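You operate a simulated robot arm through the tools that you are given. There is no shell and no other tool. Be economical: measure what you need, move in short steps, check, and stop when the job is done.

You are at the controls of a simulated robot arm. One attempt, no reset.

TASK
Put the blue padlock on the top of the yellow bench away on the back of the white bench. Then take the green grease bottle and leave it on top of the narrow aluminium panel. Then turn the black conveyor knob to 0. Then take the white pad from the steel ledge on the fence and put it on top of the small brown card. Then put the yellow pad in the medium green crate. Then put the orange dome on the top of the chiller. Then put the hand brush on the top of the narrow stand. Do these in the order given. Set down upright: green grease bottle, white pad, yellow pad, orange dome, hand brush.

It is judged by the outcome, as a careful person would: the job done as asked, and still so three seconds after it is handed in. It fails if anything else is knocked over, pushed out of place, dropped, spilled or broken.

THE ROBOT
A 6-joint arm with a four-finger gripper on a trunk, on a base that drives. Base frame: it is fixed to the floor where the robot stands at the start and does not move with it; the origin is under the middle of the robot, x ahead of it, y to its left, z up; the surface under the hand at the start is at about z = 900. Lengths are in mm, angles in degrees, forces in N, time in s.
With the tool pointing down near the work surface it reaches from about 140 to 920 mm from the robot's upright axis, wherever it stands. Its first joint turns from -166.0 to 166.0 degrees. Places, roughly: back of the white bench (204x22 cm) [700, -6280, 900]; black conveyor knob [-3100, -1100, 1000]; blue padlock (5x3x9 cm) [500, 100, 900]; green grease bottle [-1750, 750, 1000]; hand brush (6x5x7 cm) [-10000, 900, 1100]; medium green crate (40x30x12 cm) [-1200, 600, 900]; narrow aluminium panel [500, -250, 1000]; orange dome (6x6x9 cm) [-6300, 100, 700]; small brown card (26x15x4 cm) [-1600, 500, 900]; top of the chiller [-10100, 700, 1000]; top of the narrow stand [-9900, -2800, 900]; white pad (9x6x6 cm) [-6000, 100, 600]; yellow pad (9x6x6 cm) [-6100, 100, 600]. Payload 3.43 kg.
The TCP is the grasp point between the finger pads, 30 mm short of the fingertips. In the tool frame z runs along the fingers and y along their closing line. The gripper opens to 120 mm. The gripper's body begins 85 mm behind the TCP.
Orientation is that of the tool frame in the base frame, as [roll, pitch, yaw] about the fixed x, y, z axes, in that order (R = Rz(yaw) Ry(pitch) Rx(roll)). With the fingers straight down and closing along the base's y, the tool's x points along the base's -x, its y along +y and its z along -z.

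THE INTERFACE
- The arm moves only by the tool servo_tool. Its argument "series" is a list of rows, each an object of numbers (a shift or turn left out is 0, a gripper value left out holds the last): "tx", "ty", "tz": the shift along the tool's x, y, z in units of 40 mm (1.0 is 40 mm); "rx", "ry", "rz": the turn, a rotation vector about the tool's x, y, z in units of 4 degrees (1.0 is 4 degrees). In form: [{"tx": .., "ty": .., "tz": .., "rx": .., "ry": .., "rz": ..}, ...]. A call has 1 to 12 rows; each row shifts and turns the commanded pose from where the row before left it, along the tool's axes as they then stand. "claw" is the finger opening in mm, from 0 to 120, set as the call begins (left out, the last holds). A call with a number of a shift or a turn outside -1 to 1 is refused whole. A row lasts 0.2 s, in which the tool goes at most 50 mm and 8.6 degrees; a call with a longer step from one row to the next is refused whole, and so is a gripper value outside its range. A pose out of reach is approached as far as the arm can. The call stops where the force on the tool passes 40 N (or 10 N more than at its start, if that is more) or the arm is blocked; 0.2 s more then pass. Each finger halts on what it meets, pressing with about 29 N; the grip force reading is that of the motor and also rises with nothing between the fingers. The clock runs only during rows and for 0.2 s after the last one: add rows that do not move to give the fingers time. It gives the time, the measured TCP pose, the force on the tool (base axes), the opening and the grip force at its end, in the units of the frame above (readings bear some noise), with the torque about the TCP (base axes, N m) and any sound that the robot's microphone picked up.
- Cameras (640 x 400 px; columns grow to the right, rows downward): "scene" is now at [48.7, 148.3, 1543.1]; the picture's right is [-0.61, -0.79, 0.00], its down [-0.54, 0.42, -0.73] and it looks along [0.58, -0.44, -0.69] (base axes); focal length 280 px, centre (320, 200). "wrist" rides on the gripper at [71, -17, -121] in the tool frame; the picture's right is [0.23, 0.97, 0.00], its down [-0.81, 0.19, -0.55] and it looks along [-0.54, 0.13, 0.83] (tool axes); focal length 275 px, centre (320, 200). There is no depth. A picture from a camera that has moved, and an enlarged one, comes with that camera's place and axes in the base frame and with its lens.
- snapshot(camera): a new picture of that camera. It takes no simulated time.
- move_column(by): slides the trunk up (or, below 0, down) by that many mm; the arm and the scene camera ride with it, the base frame stays. It gives what a move gives, with no picture.
- drive_base(legs): drives the robot by 1 to 6 legs, each [ahead, left, turn to the left] in mm, mm and degrees, along the robot's own axes; the way and the turn of a leg run together, so that a leg with both is an arc; at most 1500 mm and 180 degrees a leg. The arm and the cameras ride along, it lands a little off, and it stops where it bumps. It gives what a move gives.
- pan_tilt(pan, tilt): turns the head with the scene camera to pan (to the left, within 120 degrees either way) and tilt (down, from -29 to 69), counted from straight ahead of the robot. It gives what a move gives.
- close_up(camera, box): a new picture of the part [left, top, right, bottom] of that camera's present view, enlarged. It takes no simulated time.
- sign_off(): hands the job in; it is judged then, once.

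Work in short steps. Places have to be worked out from the pictures, the camera data and where the tool is seen: move nearer, look again, correct. Check each grasp and each placing, and mend what went wrong. You have 196 turns and 174 pictures in all, those below and enlarged ones among them. Open the gripper and draw the arm clear of the work before you hand the job in, unless the task says otherwise; then end with one line.

The tools are called after "Call:" by a JSON object that holds its "op" and its "data". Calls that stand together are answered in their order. servo_tool: Moves the arm, as the interface text tells. Its arguments: {"type":"object","properties":{"series":{"type":"array","items":{"type":"object","properties":{"tx":{"type":"number"},"ty":{"type":"number"},"tz":{"type":"number"},"rx":{"type":"number"},"ry":{"type":"number"},"rz":{"type":"number"}}}},"claw":{"type":"number"}},"required":["series"]} The other tools are called the same way: move_column (by) slides the trunk up or down; drive_base (legs) drives the base; pan_tilt (pan, tilt) turns the head that bears the scene camera; snapshot (camera) takes a picture; close_up (camera, box) takes an enlarged picture of a part of a camera's view; sign_off () hands the job in.

At the start:

```text
time_s: 0.0
tcp_pos: [537.1, -102.3, 1210.9]
ee_rot: [180.0, -0.1, 180.0]
ft_force: [-1.0, -0.2, -0.8]
ft_torque: [-0.05, 0.02, 0.0]
opening: 120.0
gripper_force: 0.1
trunk travel left (down, up): [-125.0, 415.0]
robot x, y, heading: [1.7, 2.6, -0.2]
head pan, tilt: [-37.6, 43.3]
```

scene: 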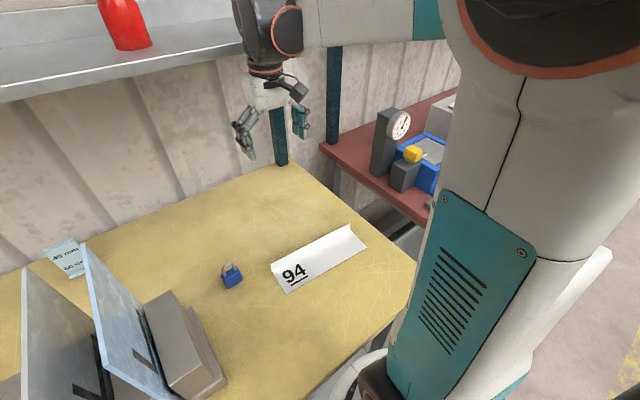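
wrist: 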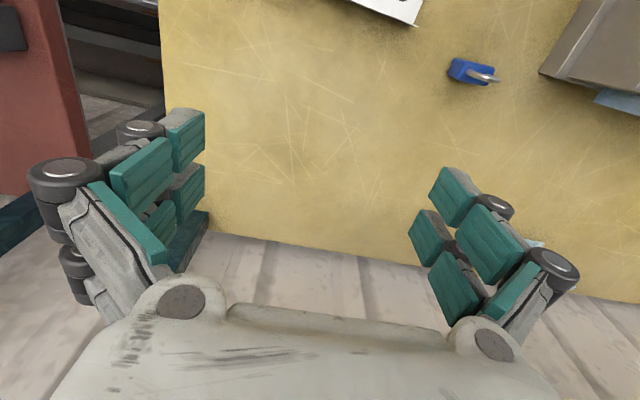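

I judge the padlock to be near [490, 95, 920] from both pictures. I'll enlarge both views to see how it is standing.

Call:
{"op": "close_up", "data": {"camera": "scene", "box": [180, 230, 290, 300]}}

Call:
{"op": "close_up", "data": {"camera": "wrist", "box": [420, 40, 530, 110]}}

```text
5.71 times, centred on (235, 265) of scene
camera zoom: at [48.7, 148.3, 1543.1], right [-0.61, -0.79, 0.0], down [-0.54, 0.42, -0.73], along [0.58, -0.44, -0.69], focal length 1602 px, centre (806, -171)
```

zoom: 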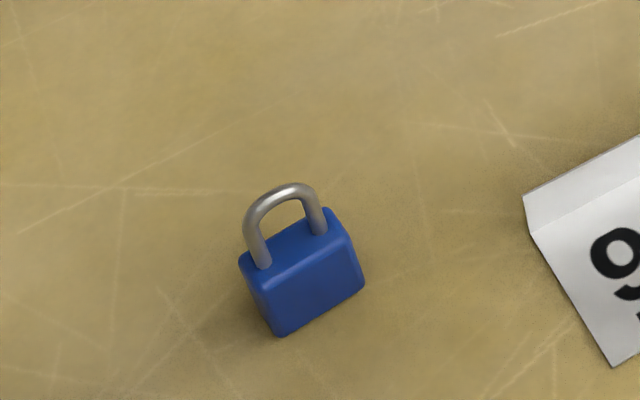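

```text
5.71 times, centred on (475, 75) of wrist
camera zoom: at [466.2, -121.5, 1330.8], right [-0.23, 0.97, 0.0], down [0.81, 0.19, 0.55], along [0.54, 0.13, -0.83], focal length 1573 px, centre (-566, 914)
```

zoom: 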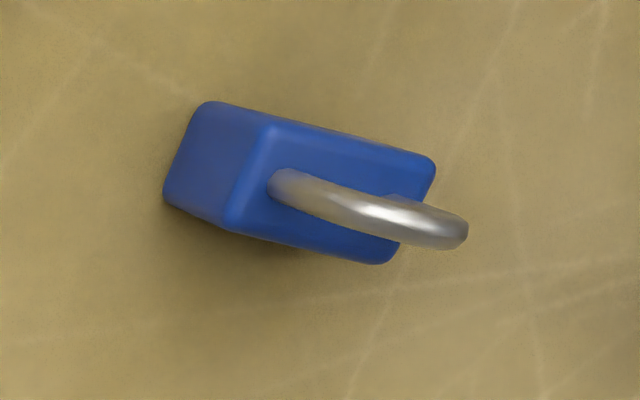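

The padlock stands upright near [478, 88], with its width along y. I'll move above it, partly down, and look again with the wrist camera.

Call:
{"op": "servo_tool", "data": {"series": [{"tx": 0.3, "ty": 0.95}, {"tx": 0.3, "ty": 0.95}, {"tx": 0.3, "ty": 0.95}, {"tx": 0.3, "ty": 0.95}, {"tx": 0.3, "ty": 0.95}, {"tz": 0.8}, {"tz": 0.8}, {"tz": 0.8}, {"tz": 0.8}, {"tz": 0.6}], "claw": 84}}

Call:
{"op": "snapshot", "data": {"camera": "wrist"}}

Call:
{"op": "snapshot", "data": {"camera": "scene"}}

```text
time_s: 2.2
tcp_pos: [478.5, 84.8, 1059.2]
ee_rot: [-180.0, 0.0, 180.0]
ft_force: [-0.9, -0.3, -0.7]
ft_torque: [-0.01, -0.01, 0.0]
opening: 84.1
gripper_force: 0.0
trunk travel left (down, up): [-125.0, 415.0]
robot x, y, heading: [0.1, 2.6, -0.2]
head pan, tilt: [-37.6, 43.3]
```

```text
169 pictures are left
camera wrist: at [407.1, 66.3, 1178.8], right [-0.23, 0.97, 0.0], down [0.81, 0.19, 0.55], along [0.54, 0.13, -0.83], focal length 275 px, centre (320, 200)
```

wrist: 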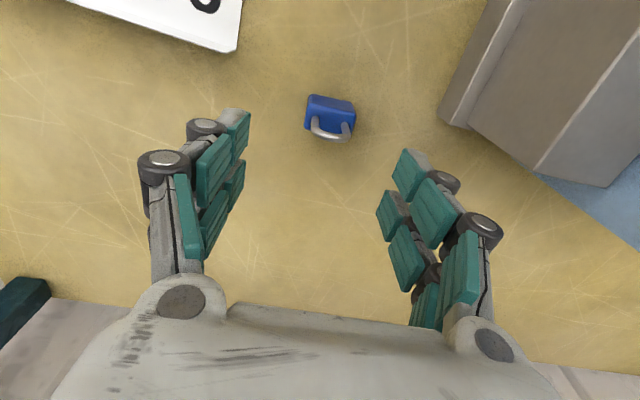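

```text
168 pictures are left
camera scene: at [48.8, 148.3, 1543.0], right [-0.61, -0.79, 0.0], down [-0.54, 0.42, -0.73], along [0.58, -0.44, -0.69], focal length 280 px, centre (320, 200)
```

scene: 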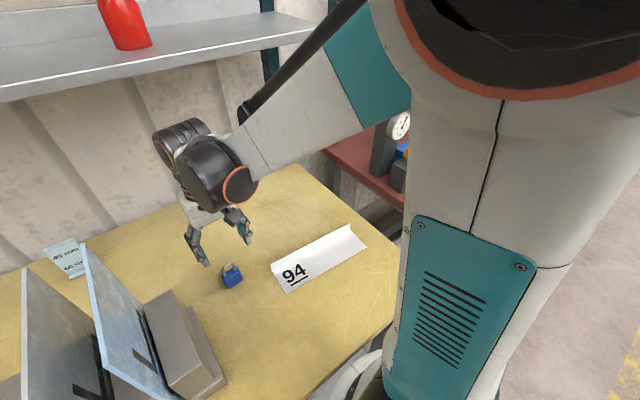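

The padlock's centre comes out near [474, 92]. I'll shift slightly, descend to TCP z≈937, then close.

Call:
{"op": "servo_tool", "data": {"series": [{"tx": 0.12, "ty": 0.17}, {"tz": 0.75}, {"tz": 0.75}, {"tz": 0.75}, {"tz": 0.75}]}}

Call:
{"op": "snapshot", "data": {"camera": "wrist"}}

```text
time_s: 3.4
tcp_pos: [474.1, 92.3, 937.7]
ee_rot: [-180.0, 0.0, -180.0]
ft_force: [0.0, -0.1, 0.1]
ft_torque: [0.02, 0.01, -0.01]
opening: 84.0
gripper_force: 0.0
trunk travel left (down, up): [-125.0, 415.0]
robot x, y, heading: [0.3, -0.8, 0.2]
head pan, tilt: [-37.6, 43.3]
```

```text
167 pictures are left
camera wrist: at [403.0, 74.8, 1058.3], right [-0.23, 0.97, 0.0], down [0.81, 0.19, 0.55], along [0.54, 0.13, -0.83], focal length 275 px, centre (320, 200)
```

wrist: 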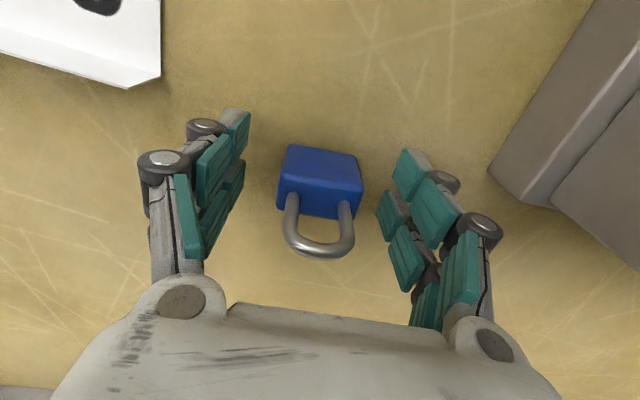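

The padlock sits centred between the fingers, so I'll close and lift.

Call:
{"op": "servo_tool", "data": {"series": [{}, {}, {}, {"tz": -0.3}, {"tz": -1}, {"tz": -1}, {"tz": -1}, {"tz": -1}, {"tz": -1}], "claw": 30}}

Call:
{"op": "snapshot", "data": {"camera": "wrist"}}

```text
time_s: 5.4
tcp_pos: [471.7, 92.8, 1152.4]
ee_rot: [-180.0, -0.1, -180.0]
ft_force: [0.3, -0.2, -0.1]
ft_torque: [-0.01, 0.04, 0.06]
opening: 43.4
gripper_force: 29.2
trunk travel left (down, up): [-125.0, 415.0]
robot x, y, heading: [0.2, -4.0, -0.2]
head pan, tilt: [-37.6, 43.3]
```

```text
166 pictures are left
camera wrist: at [401.2, 75.7, 1272.5], right [-0.23, 0.97, 0.0], down [0.81, 0.19, 0.55], along [0.54, 0.13, -0.83], focal length 275 px, centre (320, 200)
```

wrist: 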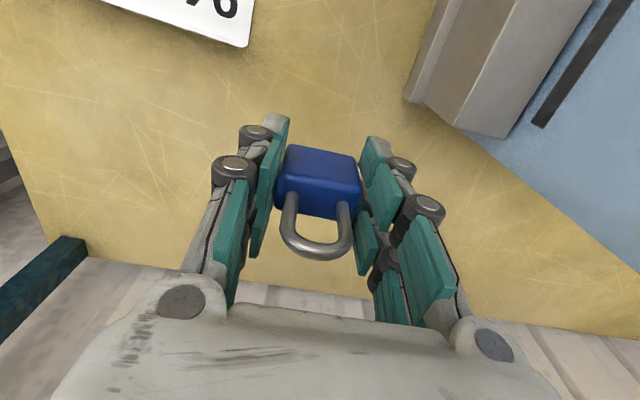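

The padlock is held at 43 mm opening. Next I'll look around toward the right, where the white bench lies, to plan the drive.

Call:
{"op": "pan_tilt", "data": {"pan": -80, "tilt": 20}}

Call:
{"op": "snapshot", "data": {"camera": "scene"}}

Call:
{"op": "pan_tilt", "data": {"pan": -120, "tilt": 20}}

Call:
{"op": "snapshot", "data": {"camera": "scene"}}

Call:
{"op": "pan_tilt", "data": {"pan": 115, "tilt": 20}}

Call:
{"op": "snapshot", "data": {"camera": "scene"}}

```text
time_s: 6.5
tcp_pos: [472.3, 93.5, 1151.0]
ee_rot: [-180.0, 0.0, 180.0]
ft_force: [-0.3, 0.1, -0.6]
ft_torque: [-0.02, 0.04, 0.0]
opening: 43.3
gripper_force: 28.7
trunk travel left (down, up): [-125.0, 415.0]
robot x, y, heading: [1.2, 0.1, -0.1]
head pan, tilt: [-80.0, 20.0]
```

```text
165 pictures are left
camera scene: at [-0.5, 107.1, 1579.3], right [-0.98, -0.17, 0.0], down [-0.06, 0.34, -0.94], along [0.16, -0.93, -0.34], focal length 280 px, centre (320, 200)
```

scene: 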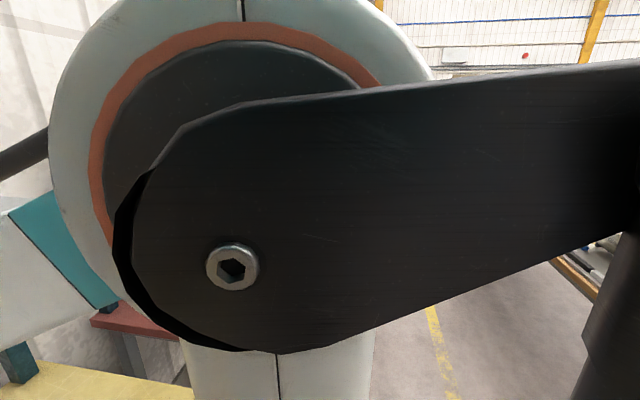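

```text
time_s: 7.6
tcp_pos: [472.6, 93.6, 1150.6]
ee_rot: [180.0, 0.0, 180.0]
ft_force: [0.5, 0.0, -0.9]
ft_torque: [0.0, 0.0, 0.01]
opening: 43.1
gripper_force: 29.0
trunk travel left (down, up): [-125.0, 415.0]
robot x, y, heading: [2.2, 1.1, -0.2]
head pan, tilt: [-120.0, 20.0]
```

```text
164 pictures are left
camera scene: at [-57.4, 115.0, 1579.7], right [-0.9, 0.44, 0.0], down [0.15, 0.3, -0.94], along [-0.41, -0.85, -0.34], focal length 280 px, centre (320, 200)
```

scene: 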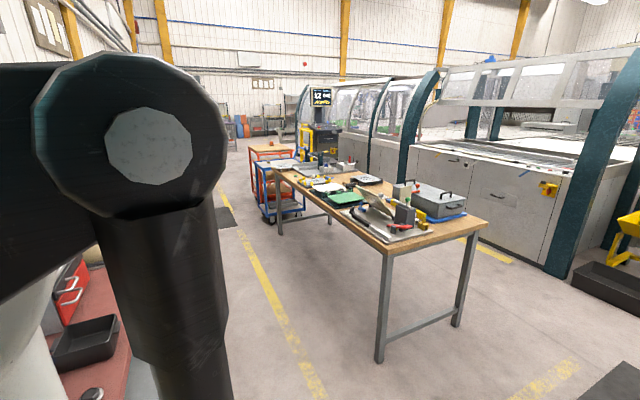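

```text
time_s: 10.9
tcp_pos: [472.2, 93.9, 1151.5]
ee_rot: [179.9, 0.0, -180.0]
ft_force: [-0.1, 0.4, -0.9]
ft_torque: [-0.01, -0.03, 0.0]
opening: 43.5
gripper_force: 29.1
trunk travel left (down, up): [-125.0, 415.0]
robot x, y, heading: [2.7, 1.2, -0.1]
head pan, tilt: [115.0, 20.0]
```

```text
163 pictures are left
camera scene: at [59.6, 145.4, 1580.6], right [-0.57, -0.82, 0.0], down [-0.27, 0.19, -0.94], along [0.77, -0.54, -0.33], focal length 280 px, centre (320, 200)
```

scene: 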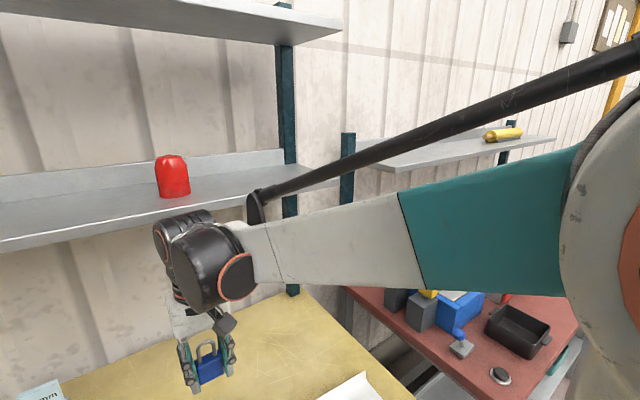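

The last picture was taken while the head was still turning, so I'll shoot it again.

Call:
{"op": "snapshot", "data": {"camera": "scene"}}

```text
162 pictures are left
camera scene: at [59.6, 145.4, 1580.6], right [-0.57, -0.82, 0.0], down [-0.27, 0.19, -0.94], along [0.77, -0.54, -0.33], focal length 280 px, centre (320, 200)
```

scene: 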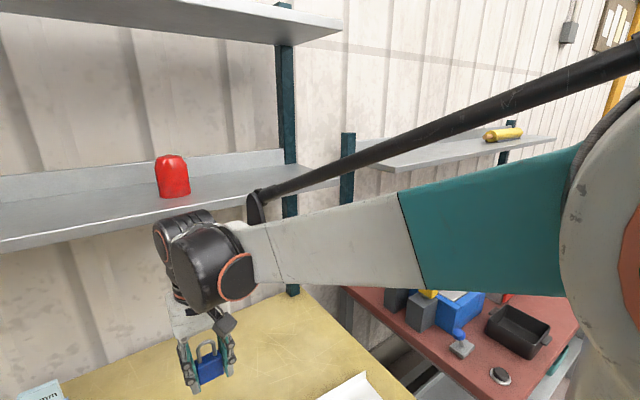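

The head hasn't reached the pan it was given, so I'll command it again.

Call:
{"op": "pan_tilt", "data": {"pan": 115, "tilt": 15}}

Call:
{"op": "snapshot", "data": {"camera": "scene"}}

```text
time_s: 11.6
tcp_pos: [472.7, 94.4, 1151.4]
ee_rot: [-179.9, -0.1, -180.0]
ft_force: [-1.1, -0.3, -0.9]
ft_torque: [0.05, 0.0, 0.02]
opening: 43.3
gripper_force: 28.5
trunk travel left (down, up): [-125.0, 415.0]
robot x, y, heading: [0.5, -2.9, 0.2]
head pan, tilt: [115.0, 15.0]
```

```text
161 pictures are left
camera scene: at [60.1, 145.7, 1584.8], right [-0.57, -0.82, 0.0], down [-0.24, 0.16, -0.96], along [0.79, -0.54, -0.29], focal length 280 px, centre (320, 200)
```

scene: 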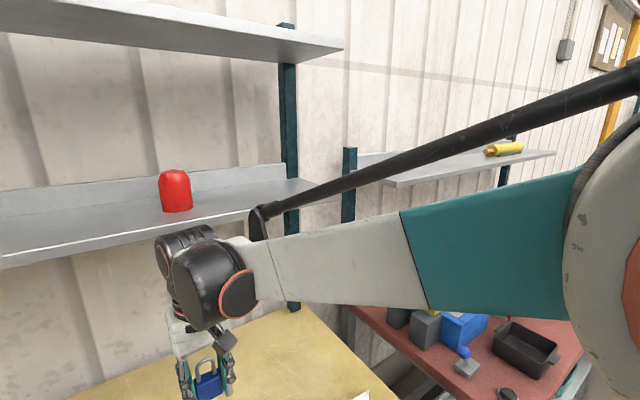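

The head's true heading is about -35°, so something may have blocked its pan. I'll try pan 0.

Call:
{"op": "pan_tilt", "data": {"pan": 0, "tilt": 30}}

Call:
{"op": "snapshot", "data": {"camera": "scene"}}

```text
time_s: 13.5
tcp_pos: [473.6, 93.4, 1151.4]
ee_rot: [-180.0, 0.1, -180.0]
ft_force: [-0.3, 0.6, -1.4]
ft_torque: [0.01, 0.03, 0.0]
opening: 43.6
gripper_force: 29.3
trunk travel left (down, up): [-125.0, 415.0]
robot x, y, heading: [0.2, 0.8, -0.0]
head pan, tilt: [0.0, 30.0]
```

```text
160 pictures are left
camera scene: at [58.6, 144.8, 1574.9], right [-0.58, -0.81, 0.0], down [-0.31, 0.22, -0.92], along [0.75, -0.54, -0.39], focal length 280 px, centre (320, 200)
```

scene: 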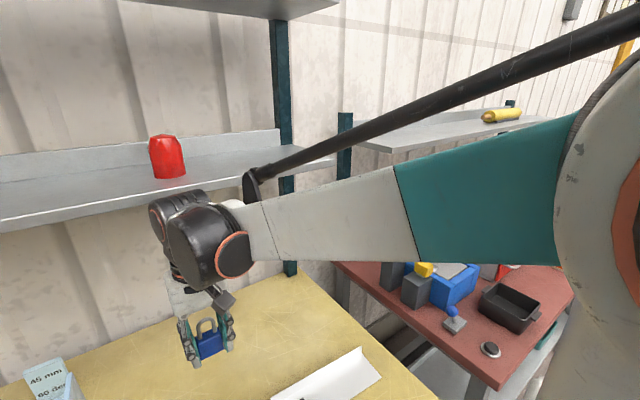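

The head stays blocked at about -35°, probably by the arm, so I'll leave it there. I judge the corridor to be clear between x≈-500 and x≈180, so I'll raise the padlock a little, back off and turn to face along it (-y).

Call:
{"op": "servo_tool", "data": {"series": [{"tx": 0.8, "tz": -0.5}, {"tx": 0.8, "tz": -0.5}, {"tx": 0.8, "tz": -0.5}]}}

Call:
{"op": "drive_base", "data": {"legs": [[-250, 0, 0], [0, 0, -90]]}}

Call:
{"op": "pan_tilt", "data": {"pan": -38, "tilt": 18}}

Call:
{"op": "snapshot", "data": {"camera": "scene"}}

```text
time_s: 14.3
tcp_pos: [375.0, 93.0, 1212.4]
ee_rot: [-179.9, 0.1, -180.0]
ft_force: [-0.2, 0.5, -0.7]
ft_torque: [0.01, 0.0, -0.03]
opening: 43.4
gripper_force: 28.9
trunk travel left (down, up): [-125.0, 415.0]
robot x, y, heading: [-2.9, -2.4, 0.1]
head pan, tilt: [0.0, 30.0]
```

```text
time_s: 19.9
tcp_pos: [-161.3, -377.9, 1211.1]
ee_rot: [-180.0, 0.1, 89.1]
ft_force: [-0.7, -0.1, -0.2]
ft_torque: [0.0, 0.0, -0.02]
opening: 43.0
gripper_force: 28.4
trunk travel left (down, up): [-125.0, 415.0]
robot x, y, heading: [-249.8, 1.9, -90.8]
head pan, tilt: [0.0, 30.0]
```

```text
time_s: 21.0
tcp_pos: [-161.0, -378.1, 1212.3]
ee_rot: [-180.0, -0.1, 89.1]
ft_force: [0.8, -1.0, -1.5]
ft_torque: [0.0, -0.03, 0.0]
opening: 43.5
gripper_force: 28.6
trunk travel left (down, up): [-125.0, 415.0]
robot x, y, heading: [-249.9, -1.3, -91.0]
head pan, tilt: [-38.0, 18.0]
```

```text
159 pictures are left
camera scene: at [-103.2, -57.0, 1582.6], right [-0.78, 0.63, 0.0], down [0.19, 0.24, -0.95], along [-0.6, -0.74, -0.31], focal length 280 px, centre (320, 200)
```

scene: 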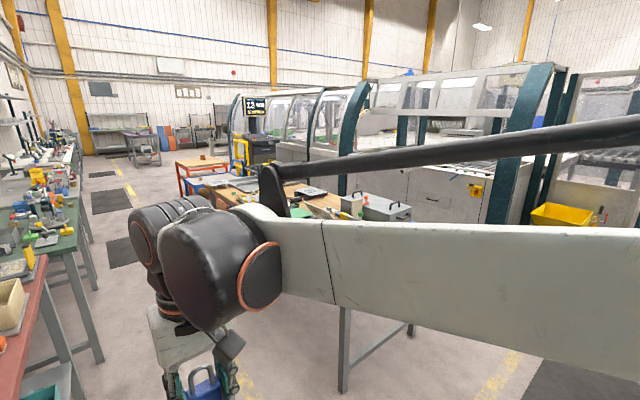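

The corridor ahead (-y) is clear, with the benches on the left. I'll drive 4.4 m along it and look again.

Call:
{"op": "drive_base", "data": {"legs": [[0, 0, 0.9], [1500, 0, 0], [1500, 0, 0], [1400, 0, 0]]}}

Call:
{"op": "pan_tilt", "data": {"pan": -37, "tilt": 18}}

Call:
{"op": "snapshot", "data": {"camera": "scene"}}

```text
time_s: 42.4
tcp_pos: [-274.9, -4779.5, 1210.6]
ee_rot: [-180.0, 0.0, 87.4]
ft_force: [-0.5, -0.2, -0.7]
ft_torque: [0.0, 0.01, -0.02]
opening: 43.3
gripper_force: 29.3
trunk travel left (down, up): [-125.0, 415.0]
robot x, y, heading: [-349.3, -4400.5, -92.4]
head pan, tilt: [-38.0, 18.0]
```

```text
time_s: 43.0
tcp_pos: [-274.7, -4779.8, 1211.3]
ee_rot: [180.0, 0.0, 87.5]
ft_force: [0.5, 0.2, -0.5]
ft_torque: [0.04, 0.02, 0.02]
opening: 43.4
gripper_force: 28.6
trunk travel left (down, up): [-125.0, 415.0]
robot x, y, heading: [-351.8, -4401.7, -92.5]
head pan, tilt: [-37.0, 18.0]
```

```text
158 pictures are left
camera scene: at [-206.7, -4461.5, 1582.6], right [-0.77, 0.64, 0.0], down [0.2, 0.24, -0.95], along [-0.61, -0.73, -0.31], focal length 280 px, centre (320, 200)
```

scene: 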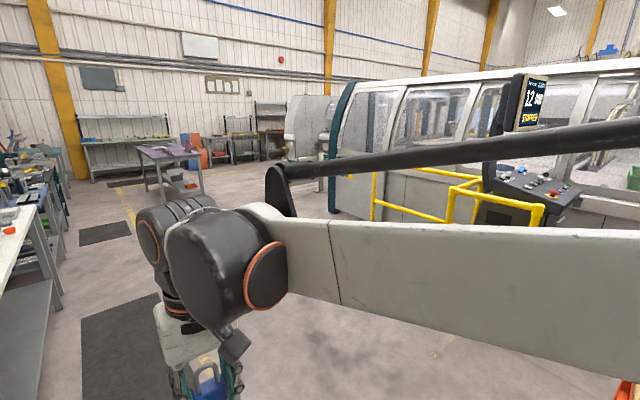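

Next I'll drive on 1.5 m, turn to face +x and look at the white bench.

Call:
{"op": "drive_base", "data": {"legs": [[0, 0, 2.4], [1450, 0, 0], [0, 0, 91]]}}

Call:
{"op": "snapshot", "data": {"camera": "scene"}}

Call:
{"op": "snapshot", "data": {"camera": "wrist"}}

```text
time_s: 54.5
tcp_pos: [11.8, -5769.4, 1212.1]
ee_rot: [-179.9, -0.1, -179.7]
ft_force: [-1.0, -0.5, -1.3]
ft_torque: [-0.01, 0.02, -0.01]
opening: 43.5
gripper_force: 28.8
trunk travel left (down, up): [-125.0, 415.0]
robot x, y, heading: [-364.1, -5865.8, 0.3]
head pan, tilt: [-37.0, 18.0]
```

```text
157 pictures are left
camera scene: at [-307.7, -5721.0, 1582.6], right [-0.6, -0.8, 0.0], down [-0.25, 0.18, -0.95], along [0.76, -0.57, -0.31], focal length 280 px, centre (320, 200)
```

scene: 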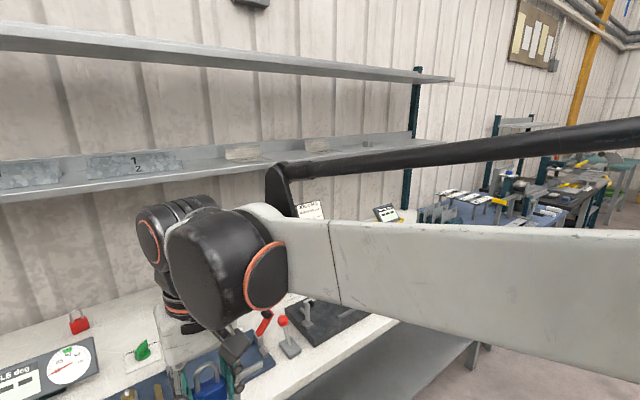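

```text
156 pictures are left
camera wrist: at [-59.8, -5787.1, 1331.8], right [-0.24, 0.97, 0.0], down [0.81, 0.2, 0.55], along [0.54, 0.13, -0.83], focal length 275 px, centre (320, 200)
```

wrist: 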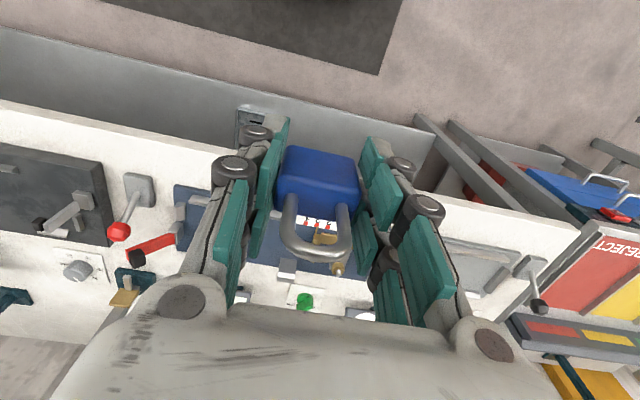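

The white bench runs along y with its front edge near x≈155. There is an item near [751, -5542] on the back strip. I'll drive nearer and tilt down to find a free spot.

Call:
{"op": "drive_base", "data": {"legs": [[260, 0, 0]]}}

Call:
{"op": "pan_tilt", "data": {"pan": -37, "tilt": 32}}

Call:
{"op": "snapshot", "data": {"camera": "scene"}}

Call:
{"op": "snapshot", "data": {"camera": "wrist"}}

```text
time_s: 56.4
tcp_pos: [280.7, -5768.3, 1211.7]
ee_rot: [180.0, 0.0, -179.9]
ft_force: [0.3, -0.1, -1.5]
ft_torque: [0.0, -0.03, 0.02]
opening: 43.2
gripper_force: 28.9
trunk travel left (down, up): [-125.0, 415.0]
robot x, y, heading: [-97.6, -5863.6, 0.4]
head pan, tilt: [-37.0, 18.0]
```

```text
time_s: 57.2
tcp_pos: [280.5, -5768.1, 1211.6]
ee_rot: [180.0, 0.1, -179.7]
ft_force: [0.6, 0.8, -1.2]
ft_torque: [0.0, -0.01, -0.02]
opening: 43.2
gripper_force: 28.7
trunk travel left (down, up): [-125.0, 415.0]
robot x, y, heading: [-96.9, -5862.4, 0.4]
head pan, tilt: [-37.0, 32.0]
```

```text
155 pictures are left
camera scene: at [-41.7, -5717.8, 1560.2], right [-0.6, -0.8, 0.0], down [-0.42, 0.32, -0.85], along [0.68, -0.51, -0.53], focal length 280 px, centre (320, 200)
```

scene: 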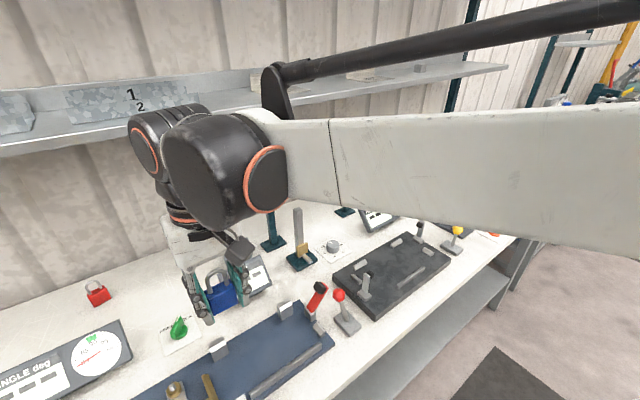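

```text
154 pictures are left
camera wrist: at [209.2, -5787.0, 1331.9], right [-0.23, 0.97, 0.0], down [0.81, 0.19, 0.55], along [0.54, 0.13, -0.83], focal length 275 px, centre (320, 200)
```

wrist: 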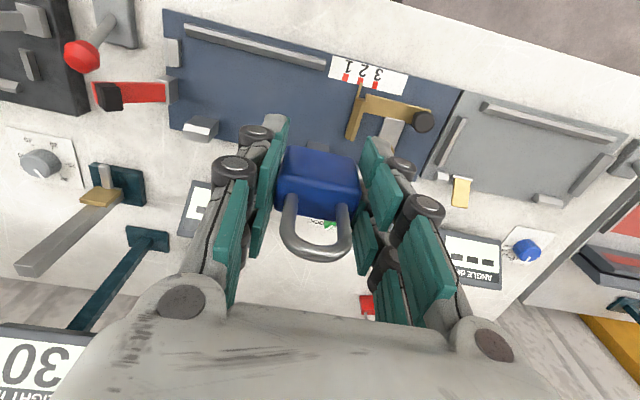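

There is free white space around [660, -5690] on the back strip, between the red padlock and the posts. The shelf above is near z≈1390, so I'll descend to 1040 first and then reach in under it.

Call:
{"op": "servo_tool", "data": {"series": [{"ty": 0.95, "tz": 0.5}, {"ty": 0.95, "tz": 0.7}, {"tz": 1}, {"tz": 1}, {"tz": 1}]}}

Call:
{"op": "servo_tool", "data": {"series": [{"tx": -1}, {"tx": -1}, {"tx": -1}, {"tx": -1}, {"tx": -1}, {"tx": -1}]}}

Call:
{"op": "snapshot", "data": {"camera": "scene"}}

Call:
{"op": "snapshot", "data": {"camera": "wrist"}}

```text
time_s: 58.5
tcp_pos: [214.0, -5720.3, 1038.5]
ee_rot: [-179.9, 0.0, -179.3]
ft_force: [-0.2, 0.7, -1.3]
ft_torque: [0.01, -0.01, -0.02]
opening: 43.3
gripper_force: 29.0
trunk travel left (down, up): [-125.0, 415.0]
robot x, y, heading: [-96.5, -5862.7, 0.2]
head pan, tilt: [-37.0, 32.0]
stopped in row 5: the arm was blocked; the commanded pose is now the measured one
```

```text
time_s: 59.1
tcp_pos: [216.4, -5745.2, 1035.0]
ee_rot: [179.9, 0.1, -178.5]
ft_force: [-1.0, -1.4, -0.3]
ft_torque: [-0.01, -0.04, -0.04]
opening: 43.2
gripper_force: 29.4
trunk travel left (down, up): [-125.0, 415.0]
robot x, y, heading: [-91.8, -5865.5, 0.3]
head pan, tilt: [-37.0, 32.0]
stopped in row 3: the arm was blocked; the commanded pose is now the measured one
```

```text
153 pictures are left
camera scene: at [-41.6, -5717.2, 1564.1], right [-0.58, -0.81, 0.0], down [-0.4, 0.29, -0.87], along [0.71, -0.5, -0.49], focal length 280 px, centre (320, 200)
```

scene: 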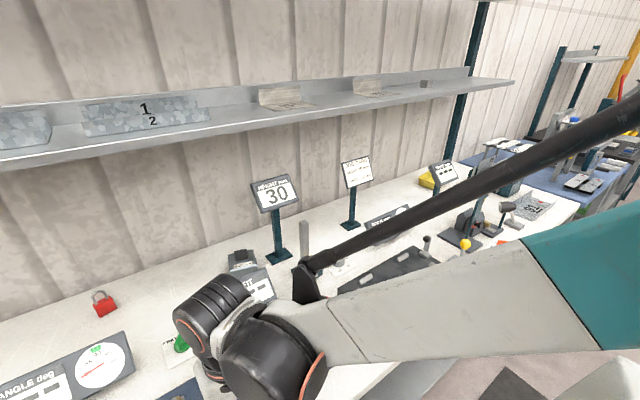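

```text
152 pictures are left
camera wrist: at [145.4, -5765.1, 1154.6], right [-0.26, 0.97, 0.0], down [0.8, 0.21, 0.55], along [0.54, 0.14, -0.83], focal length 275 px, centre (320, 200)
```

wrist: 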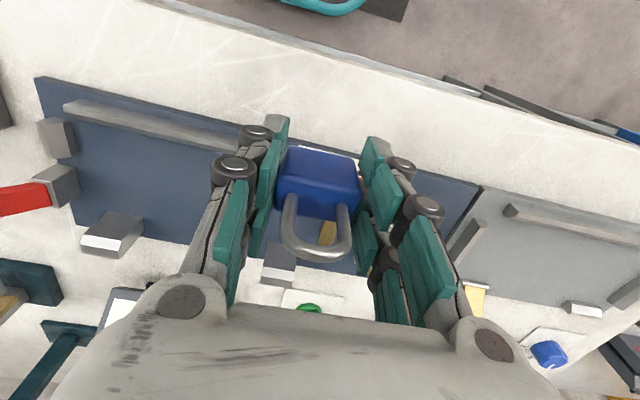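

The arm seems to have jammed near the head when pulled in this close. I'll go up and outward to free it.

Call:
{"op": "servo_tool", "data": {"series": [{"tz": -1}, {"tz": -1}, {"tx": -0.7, "tz": -0.7}, {"tx": -0.7, "tz": -0.7}]}}

Call:
{"op": "snapshot", "data": {"camera": "scene"}}

```text
time_s: 60.1
tcp_pos: [283.3, -5741.4, 1171.7]
ee_rot: [179.9, 0.0, -178.9]
ft_force: [0.6, -1.0, -0.3]
ft_torque: [0.01, -0.01, -0.02]
opening: 43.3
gripper_force: 28.9
trunk travel left (down, up): [-125.0, 415.0]
robot x, y, heading: [-95.9, -5858.4, 0.4]
head pan, tilt: [-37.0, 32.0]
```

```text
151 pictures are left
camera scene: at [-41.1, -5717.6, 1560.1], right [-0.6, -0.8, 0.0], down [-0.42, 0.32, -0.85], along [0.68, -0.51, -0.53], focal length 280 px, centre (320, 200)
```

scene: 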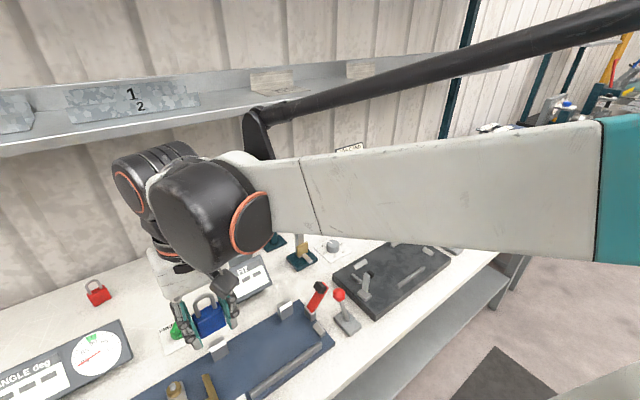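

The arm is free. I'll reach outward first to x≈440, then descend to 1040.

Call:
{"op": "servo_tool", "data": {"series": [{"tx": -1}, {"tx": -1}, {"tx": -1}, {"tx": -1, "ty": 0.5}, {"ty": 0.7, "tz": 0.8}, {"tz": 1}, {"tz": 1}, {"tz": 0.5}]}}

Call:
{"op": "snapshot", "data": {"camera": "scene"}}

Call:
{"op": "snapshot", "data": {"camera": "wrist"}}

```text
time_s: 61.9
tcp_pos: [440.3, -5692.8, 1039.5]
ee_rot: [180.0, 0.0, -178.9]
ft_force: [0.5, -0.4, -0.7]
ft_torque: [0.03, 0.05, 0.02]
opening: 43.4
gripper_force: 29.0
trunk travel left (down, up): [-125.0, 415.0]
robot x, y, heading: [-94.9, -5863.6, 0.3]
head pan, tilt: [-37.0, 32.0]
```

```text
150 pictures are left
camera scene: at [-41.2, -5717.6, 1560.1], right [-0.6, -0.8, 0.0], down [-0.42, 0.32, -0.85], along [0.68, -0.51, -0.53], focal length 280 px, centre (320, 200)
```

scene: 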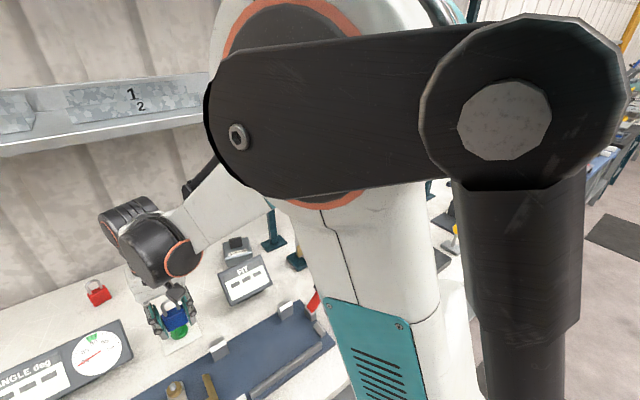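

```text
149 pictures are left
camera wrist: at [370.5, -5711.5, 1159.2], right [-0.25, 0.97, 0.0], down [0.81, 0.21, 0.55], along [0.54, 0.14, -0.83], focal length 275 px, centre (320, 200)
```

wrist: 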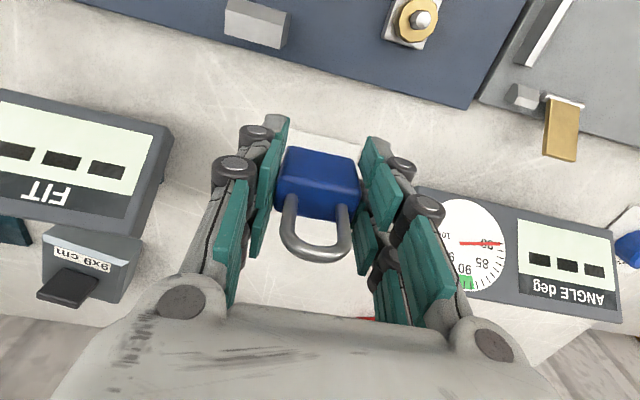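

Clear now. I'll reach in to x≈670 under the shelf at this height.

Call:
{"op": "servo_tool", "data": {"series": [{"tx": -1}, {"tx": -1}, {"tx": -1}, {"tx": -1}, {"tx": -1}, {"tx": -0.75}]}}

Call:
{"op": "snapshot", "data": {"camera": "scene"}}

Call:
{"op": "snapshot", "data": {"camera": "wrist"}}

```text
time_s: 63.3
tcp_pos: [672.1, -5686.6, 1037.7]
ee_rot: [180.0, 0.1, -178.8]
ft_force: [-0.3, 0.2, -1.3]
ft_torque: [0.0, -0.01, 0.02]
opening: 43.5
gripper_force: 29.1
trunk travel left (down, up): [-125.0, 415.0]
robot x, y, heading: [-95.3, -5860.6, 0.3]
head pan, tilt: [-37.0, 32.0]
```

```text
148 pictures are left
camera scene: at [-41.1, -5717.7, 1560.1], right [-0.6, -0.8, 0.0], down [-0.42, 0.32, -0.85], along [0.68, -0.51, -0.53], focal length 280 px, centre (320, 200)
```

scene: 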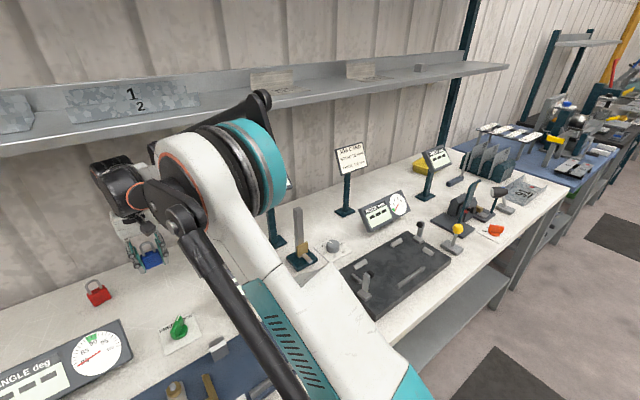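

```text
147 pictures are left
camera wrist: at [601.5, -5706.5, 1157.9], right [-0.25, 0.97, 0.0], down [0.81, 0.21, 0.55], along [0.54, 0.14, -0.83], focal length 275 px, centre (320, 200)
```

wrist: 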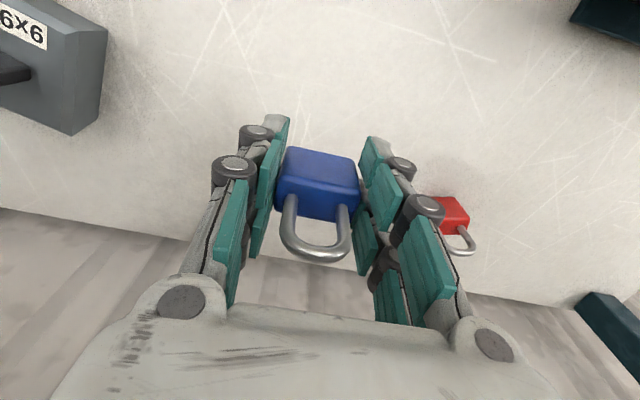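

The bench's back edge is near x≈860, so the strip runs about 640–860. I'll lower, edge forward to x≈725, then set the padlock down gently.

Call:
{"op": "servo_tool", "data": {"series": [{"tz": 0.8}, {"tz": 0.8}, {"tx": -0.7}, {"tx": -0.65}, {"tz": 0.4}, {"tz": 0.3}, {"tz": 0.15}]}}

Call:
{"op": "snapshot", "data": {"camera": "wrist"}}

```text
time_s: 64.9
tcp_pos: [724.2, -5688.1, 940.0]
ee_rot: [180.0, 0.1, -179.0]
ft_force: [0.2, -0.1, -1.2]
ft_torque: [-0.04, 0.02, 0.01]
opening: 43.5
gripper_force: 28.7
trunk travel left (down, up): [-125.0, 415.0]
robot x, y, heading: [-98.1, -5862.9, 0.4]
head pan, tilt: [-37.0, 32.0]
```

```text
146 pictures are left
camera wrist: at [653.9, -5706.8, 1060.1], right [-0.25, 0.97, 0.0], down [0.81, 0.21, 0.55], along [0.54, 0.14, -0.83], focal length 275 px, centre (320, 200)
```

wrist: 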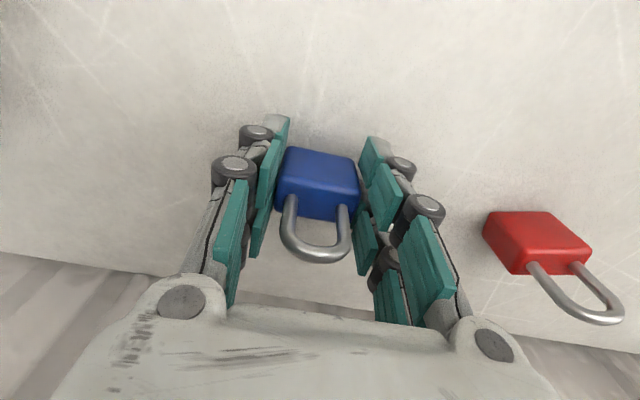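

It should be almost touching. I'll lower in tiny steps to feel the contact.

Call:
{"op": "servo_tool", "data": {"series": [{"tz": 0.04}, {"tz": 0.04}, {"tz": 0.04}]}}

```text
time_s: 65.7
tcp_pos: [723.6, -5686.8, 938.0]
ee_rot: [-180.0, 0.1, -178.8]
ft_force: [7.6, -2.2, 20.5]
ft_torque: [-0.1, -0.36, 0.02]
opening: 43.6
gripper_force: 28.5
trunk travel left (down, up): [-125.0, 415.0]
robot x, y, heading: [-91.2, -5860.7, 0.3]
head pan, tilt: [-37.0, 32.0]
```

Contact at z=938. I'll release, rise and check.

Call:
{"op": "servo_tool", "data": {"series": [{"tz": -0.03}, {}, {}, {"tz": -0.5}, {"tz": -1}, {"tz": -1}], "claw": 90}}

Call:
{"op": "snapshot", "data": {"camera": "wrist"}}

```text
time_s: 67.1
tcp_pos: [725.4, -5686.5, 1038.5]
ee_rot: [-180.0, 0.0, -178.9]
ft_force: [0.0, 0.0, 0.1]
ft_torque: [-0.03, 0.0, -0.01]
opening: 90.0
gripper_force: 0.3
trunk travel left (down, up): [-125.0, 415.0]
robot x, y, heading: [-96.2, -5862.0, 0.3]
head pan, tilt: [-37.0, 32.0]
```

```text
145 pictures are left
camera wrist: at [654.7, -5705.6, 1157.0], right [-0.25, 0.97, 0.0], down [0.81, 0.21, 0.55], along [0.54, 0.14, -0.83], focal length 275 px, centre (320, 200)
```

wrist: 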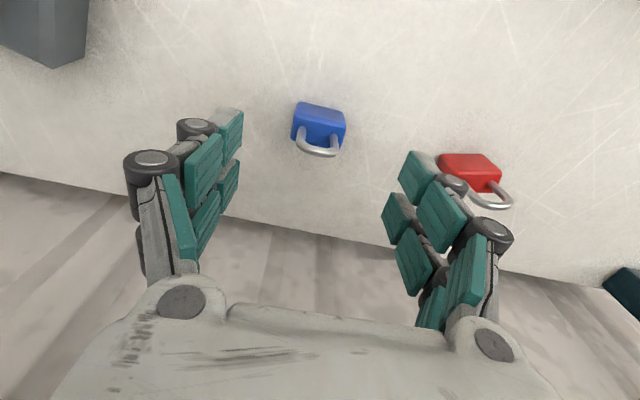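

The padlock stands upright on the back strip. I'll retract the arm from under the shelf, then raise it.

Call:
{"op": "servo_tool", "data": {"series": [{"tx": 1}, {"tx": 1}, {"tx": 1}, {"tx": 1}, {"tx": 1}, {"tx": 1}, {"tx": 1}, {"tz": -1}, {"tz": -1}, {"tx": 0.3, "tz": -1}, {"tx": 0.3, "ty": -0.6, "tz": -1}, {"tx": 0.3, "ty": -0.6}]}}

Call:
{"op": "drive_base", "data": {"legs": [[-250, 0, 0], [0, 0, 89.6]]}}

Call:
{"op": "pan_tilt", "data": {"pan": -36, "tilt": 18}}

Call:
{"op": "snapshot", "data": {"camera": "scene"}}

```text
time_s: 69.7
tcp_pos: [408.1, -5740.9, 1197.6]
ee_rot: [180.0, -0.1, -178.9]
ft_force: [0.4, -0.8, 0.3]
ft_torque: [0.0, 0.0, -0.01]
opening: 89.9
gripper_force: 0.0
trunk travel left (down, up): [-125.0, 415.0]
robot x, y, heading: [-95.2, -5859.2, 0.1]
head pan, tilt: [-37.0, 32.0]
```

```text
time_s: 75.3
tcp_pos: [-460.6, -5355.8, 1196.6]
ee_rot: [180.0, 0.0, -90.2]
ft_force: [0.4, -0.4, -0.4]
ft_torque: [-0.01, 0.0, 0.03]
opening: 89.8
gripper_force: 0.1
trunk travel left (down, up): [-125.0, 415.0]
robot x, y, heading: [-348.9, -5863.0, 88.8]
head pan, tilt: [-37.0, 32.0]
```

```text
time_s: 76.1
tcp_pos: [-459.4, -5355.6, 1196.6]
ee_rot: [179.9, 0.1, -90.2]
ft_force: [0.1, -0.4, -0.1]
ft_torque: [-0.04, 0.01, 0.04]
opening: 90.3
gripper_force: 0.1
trunk travel left (down, up): [-125.0, 415.0]
robot x, y, heading: [-348.5, -5862.5, 88.8]
head pan, tilt: [-36.0, 18.0]
```

```text
144 pictures are left
camera scene: at [-489.7, -5805.8, 1582.5], right [0.8, -0.6, 0.0], down [-0.19, -0.25, -0.95], along [0.57, 0.76, -0.31], focal length 280 px, centre (320, 200)
```

scene: 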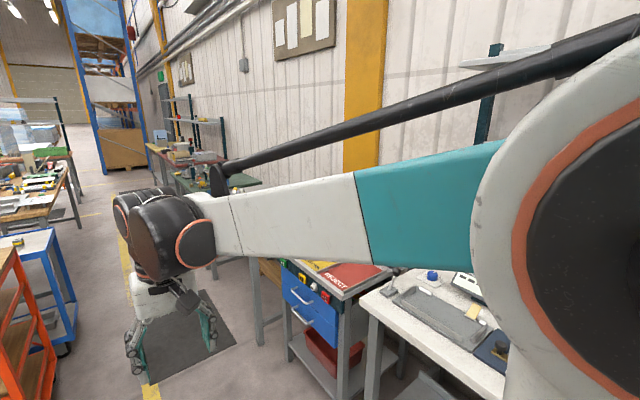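

The corridor back (+y) is clear. I'll drive back to about y≈-260.

Call:
{"op": "drive_base", "data": {"legs": [[0, 0, 0.6], [1500, 0, 0], [1500, 0, 0], [0, 0, 0]]}}

Call:
{"op": "drive_base", "data": {"legs": [[1300, 0, 0], [1300, 0, 0]]}}

Call:
{"op": "snapshot", "data": {"camera": "scene"}}

```text
time_s: 90.9
tcp_pos: [-364.8, -2420.3, 1195.9]
ee_rot: [180.0, 0.0, -91.1]
ft_force: [-0.4, -0.4, -0.5]
ft_torque: [-0.01, 0.02, -0.01]
opening: 89.9
gripper_force: 0.0
trunk travel left (down, up): [-125.0, 415.0]
robot x, y, heading: [-258.5, -2932.4, 87.6]
head pan, tilt: [-36.0, 18.0]
```

```text
time_s: 103.6
tcp_pos: [-266.4, 189.3, 1197.7]
ee_rot: [-180.0, 0.0, -90.9]
ft_force: [0.0, -0.1, -0.4]
ft_torque: [-0.05, 0.0, -0.01]
opening: 89.8
gripper_force: 0.0
trunk travel left (down, up): [-125.0, 415.0]
robot x, y, heading: [-159.9, -314.5, 88.2]
head pan, tilt: [-36.0, 18.0]
```

```text
143 pictures are left
camera scene: at [-301.0, -259.3, 1582.6], right [0.79, -0.61, 0.0], down [-0.19, -0.24, -0.95], along [0.58, 0.75, -0.31], focal length 280 px, centre (320, 200)
```

scene: 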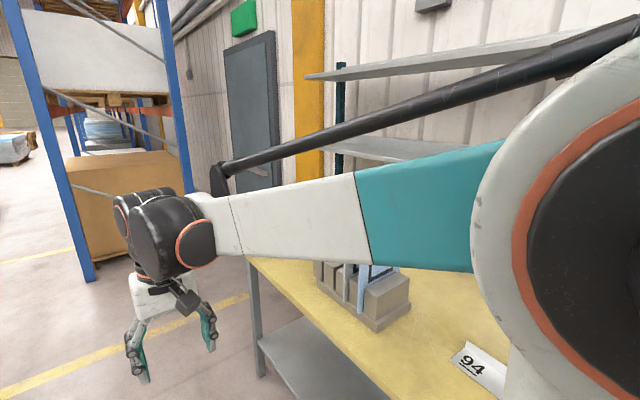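

Now I'll turn left to face -x, so that the head looks toward the bottle, the card and the crate.

Call:
{"op": "drive_base", "data": {"legs": [[0, 0, 91]]}}

Call:
{"op": "snapshot", "data": {"camera": "scene"}}

```text
time_s: 107.8
tcp_pos: [-669.0, -421.7, 1196.5]
ee_rot: [180.0, 0.0, -1.0]
ft_force: [0.1, -0.7, -0.4]
ft_torque: [0.02, 0.0, -0.02]
opening: 89.9
gripper_force: 0.0
trunk travel left (down, up): [-125.0, 415.0]
robot x, y, heading: [-160.2, -317.7, 178.1]
head pan, tilt: [-36.0, 18.0]
```

```text
142 pictures are left
camera scene: at [-218.1, -462.9, 1582.6], right [0.61, 0.79, 0.0], down [0.24, -0.19, -0.95], along [-0.75, 0.58, -0.31], focal length 280 px, centre (320, 200)
```

scene: 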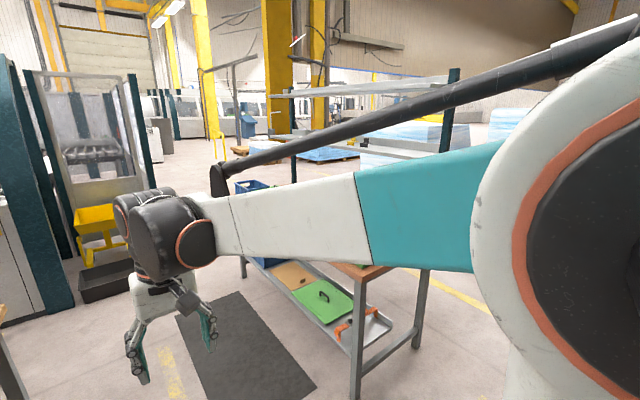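

The table's near corner is at about [-902, 365], so the bottle, card and crate should be on it. I'll drive -x along the aisle and then turn to face +y.

Call:
{"op": "drive_base", "data": {"legs": [[1400, 0, 0], [0, 0, -89]]}}

Call:
{"op": "pan_tilt", "data": {"pan": -36, "tilt": 25}}

Call:
{"op": "snapshot", "data": {"camera": "scene"}}

Call:
{"op": "snapshot", "data": {"camera": "wrist"}}

```text
time_s: 118.6
tcp_pos: [-1668.1, 217.5, 1197.1]
ee_rot: [179.9, 0.1, -89.4]
ft_force: [0.3, -0.1, 0.4]
ft_torque: [-0.02, -0.01, 0.01]
opening: 89.8
gripper_force: 0.0
trunk travel left (down, up): [-125.0, 415.0]
robot x, y, heading: [-1550.0, -287.0, 89.6]
head pan, tilt: [-36.0, 18.0]
```

```text
time_s: 119.2
tcp_pos: [-1668.2, 218.7, 1197.0]
ee_rot: [179.9, 0.1, -89.3]
ft_force: [-0.1, 1.3, -0.2]
ft_torque: [0.01, 0.03, 0.03]
opening: 89.7
gripper_force: 0.1
trunk travel left (down, up): [-125.0, 415.0]
robot x, y, heading: [-1549.3, -288.7, 90.1]
head pan, tilt: [-36.0, 25.0]
```

```text
141 pictures are left
camera scene: at [-1691.4, -233.1, 1571.3], right [0.81, -0.59, 0.0], down [-0.25, -0.34, -0.91], along [0.54, 0.73, -0.42], focal length 280 px, centre (320, 200)
```

scene: 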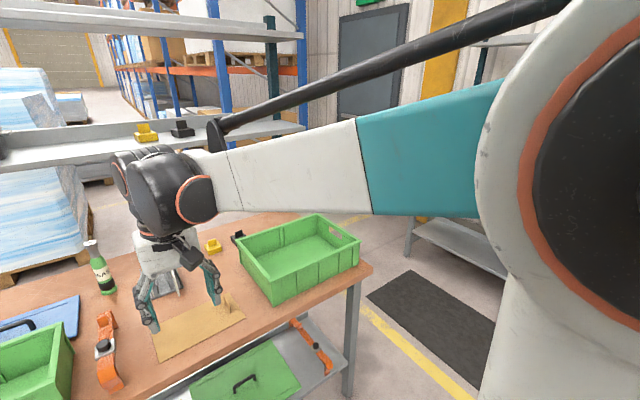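

```text
140 pictures are left
camera wrist: at [-1650.2, 145.8, 1316.7], right [-0.97, -0.24, 0.0], down [-0.2, 0.81, 0.55], along [-0.13, 0.54, -0.83], focal length 275 px, centre (320, 200)
```

wrist: 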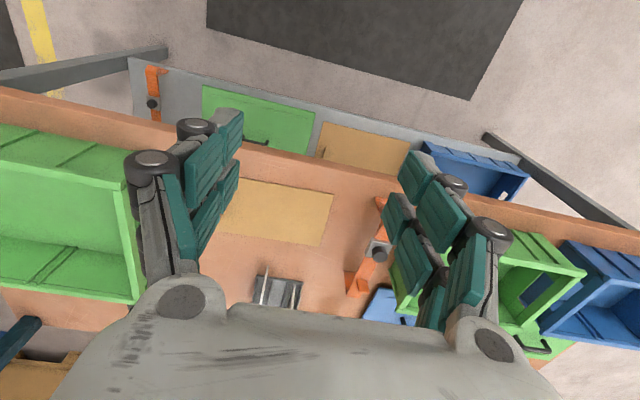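

The green bottle stands near [-1835, 763], about 190 mm tall. The brown card is at [-1630, 461] and the medium green crate is on the right. I'll drive closer to the bottle.

Call:
{"op": "drive_base", "data": {"legs": [[0, 150, 0], [300, 0, 0]]}}

Call:
{"op": "pan_tilt", "data": {"pan": -20, "tilt": 30}}

Call:
{"op": "snapshot", "data": {"camera": "scene"}}

Call:
{"op": "snapshot", "data": {"camera": "wrist"}}

```text
time_s: 122.3
tcp_pos: [-1821.3, 518.5, 1196.6]
ee_rot: [-180.0, 0.0, -89.2]
ft_force: [0.6, -1.1, -0.9]
ft_torque: [-0.02, 0.03, -0.03]
opening: 90.1
gripper_force: 0.1
trunk travel left (down, up): [-125.0, 415.0]
robot x, y, heading: [-1697.2, 10.4, 90.1]
head pan, tilt: [-36.0, 25.0]
```

```text
time_s: 123.1
tcp_pos: [-1820.7, 519.0, 1195.8]
ee_rot: [179.9, 0.0, -89.3]
ft_force: [0.1, -0.1, 0.5]
ft_torque: [-0.02, -0.01, 0.01]
opening: 89.9
gripper_force: 0.2
trunk travel left (down, up): [-125.0, 415.0]
robot x, y, heading: [-1699.0, 17.4, 90.1]
head pan, tilt: [-20.0, 30.0]
```

```text
139 pictures are left
camera scene: at [-1851.0, 70.9, 1568.6], right [0.86, -0.51, 0.0], down [-0.23, -0.39, -0.89], along [0.45, 0.77, -0.45], focal length 280 px, centre (320, 200)
```

scene: 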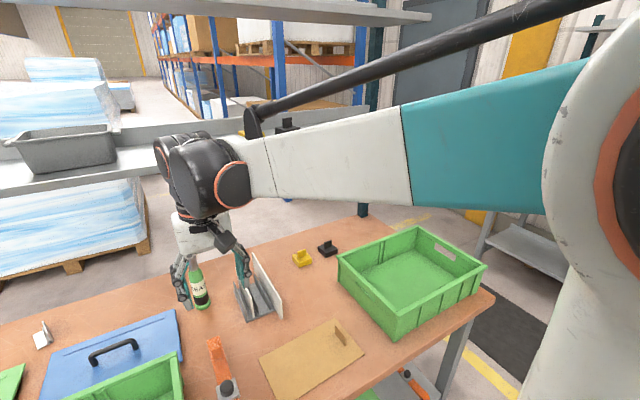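

```text
138 pictures are left
camera wrist: at [-1802.6, 446.0, 1316.6], right [-0.97, -0.24, 0.0], down [-0.2, 0.81, 0.55], along [-0.13, 0.54, -0.83], focal length 275 px, centre (320, 200)
```

wrist: 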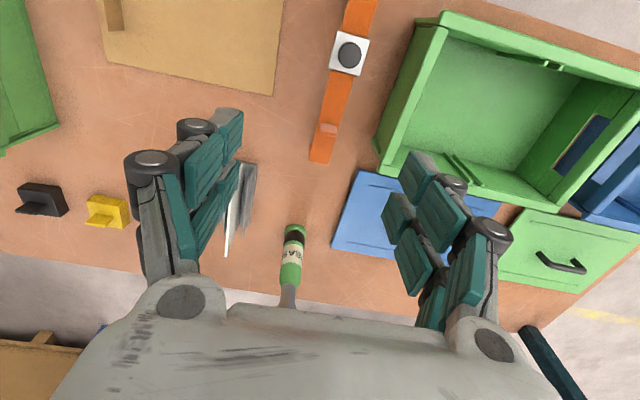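

I'll enlarge the bottle to judge its profile.

Call:
{"op": "close_up", "data": {"camera": "scene", "box": [150, 220, 290, 330]}}

Call:
{"op": "close_up", "data": {"camera": "wrist", "box": [240, 200, 350, 310]}}

```text
3.64 times, centred on (220, 275) of scene
camera zoom: at [-1851.0, 70.9, 1568.6], right [0.86, -0.51, 0.0], down [-0.23, -0.39, -0.89], along [0.45, 0.77, -0.45], focal length 1019 px, centre (684, -73)
```

zoom: 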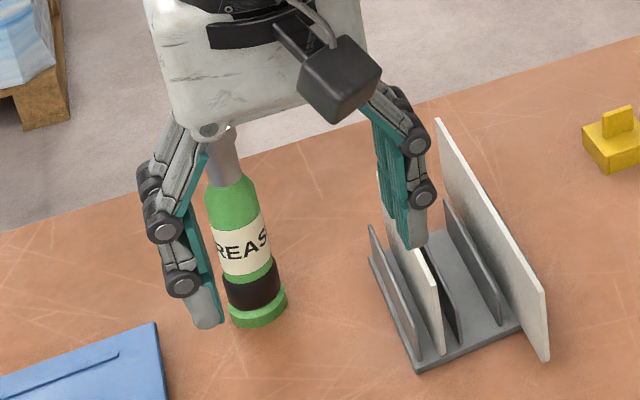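

```text
3.64 times, centred on (295, 255) of wrist
camera zoom: at [-1802.6, 446.0, 1316.6], right [-0.97, -0.24, 0.0], down [-0.2, 0.81, 0.55], along [-0.13, 0.54, -0.83], focal length 1001 px, centre (411, 0)
```

zoom: 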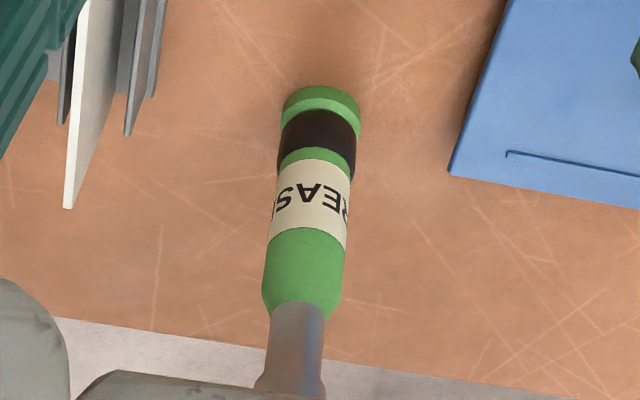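

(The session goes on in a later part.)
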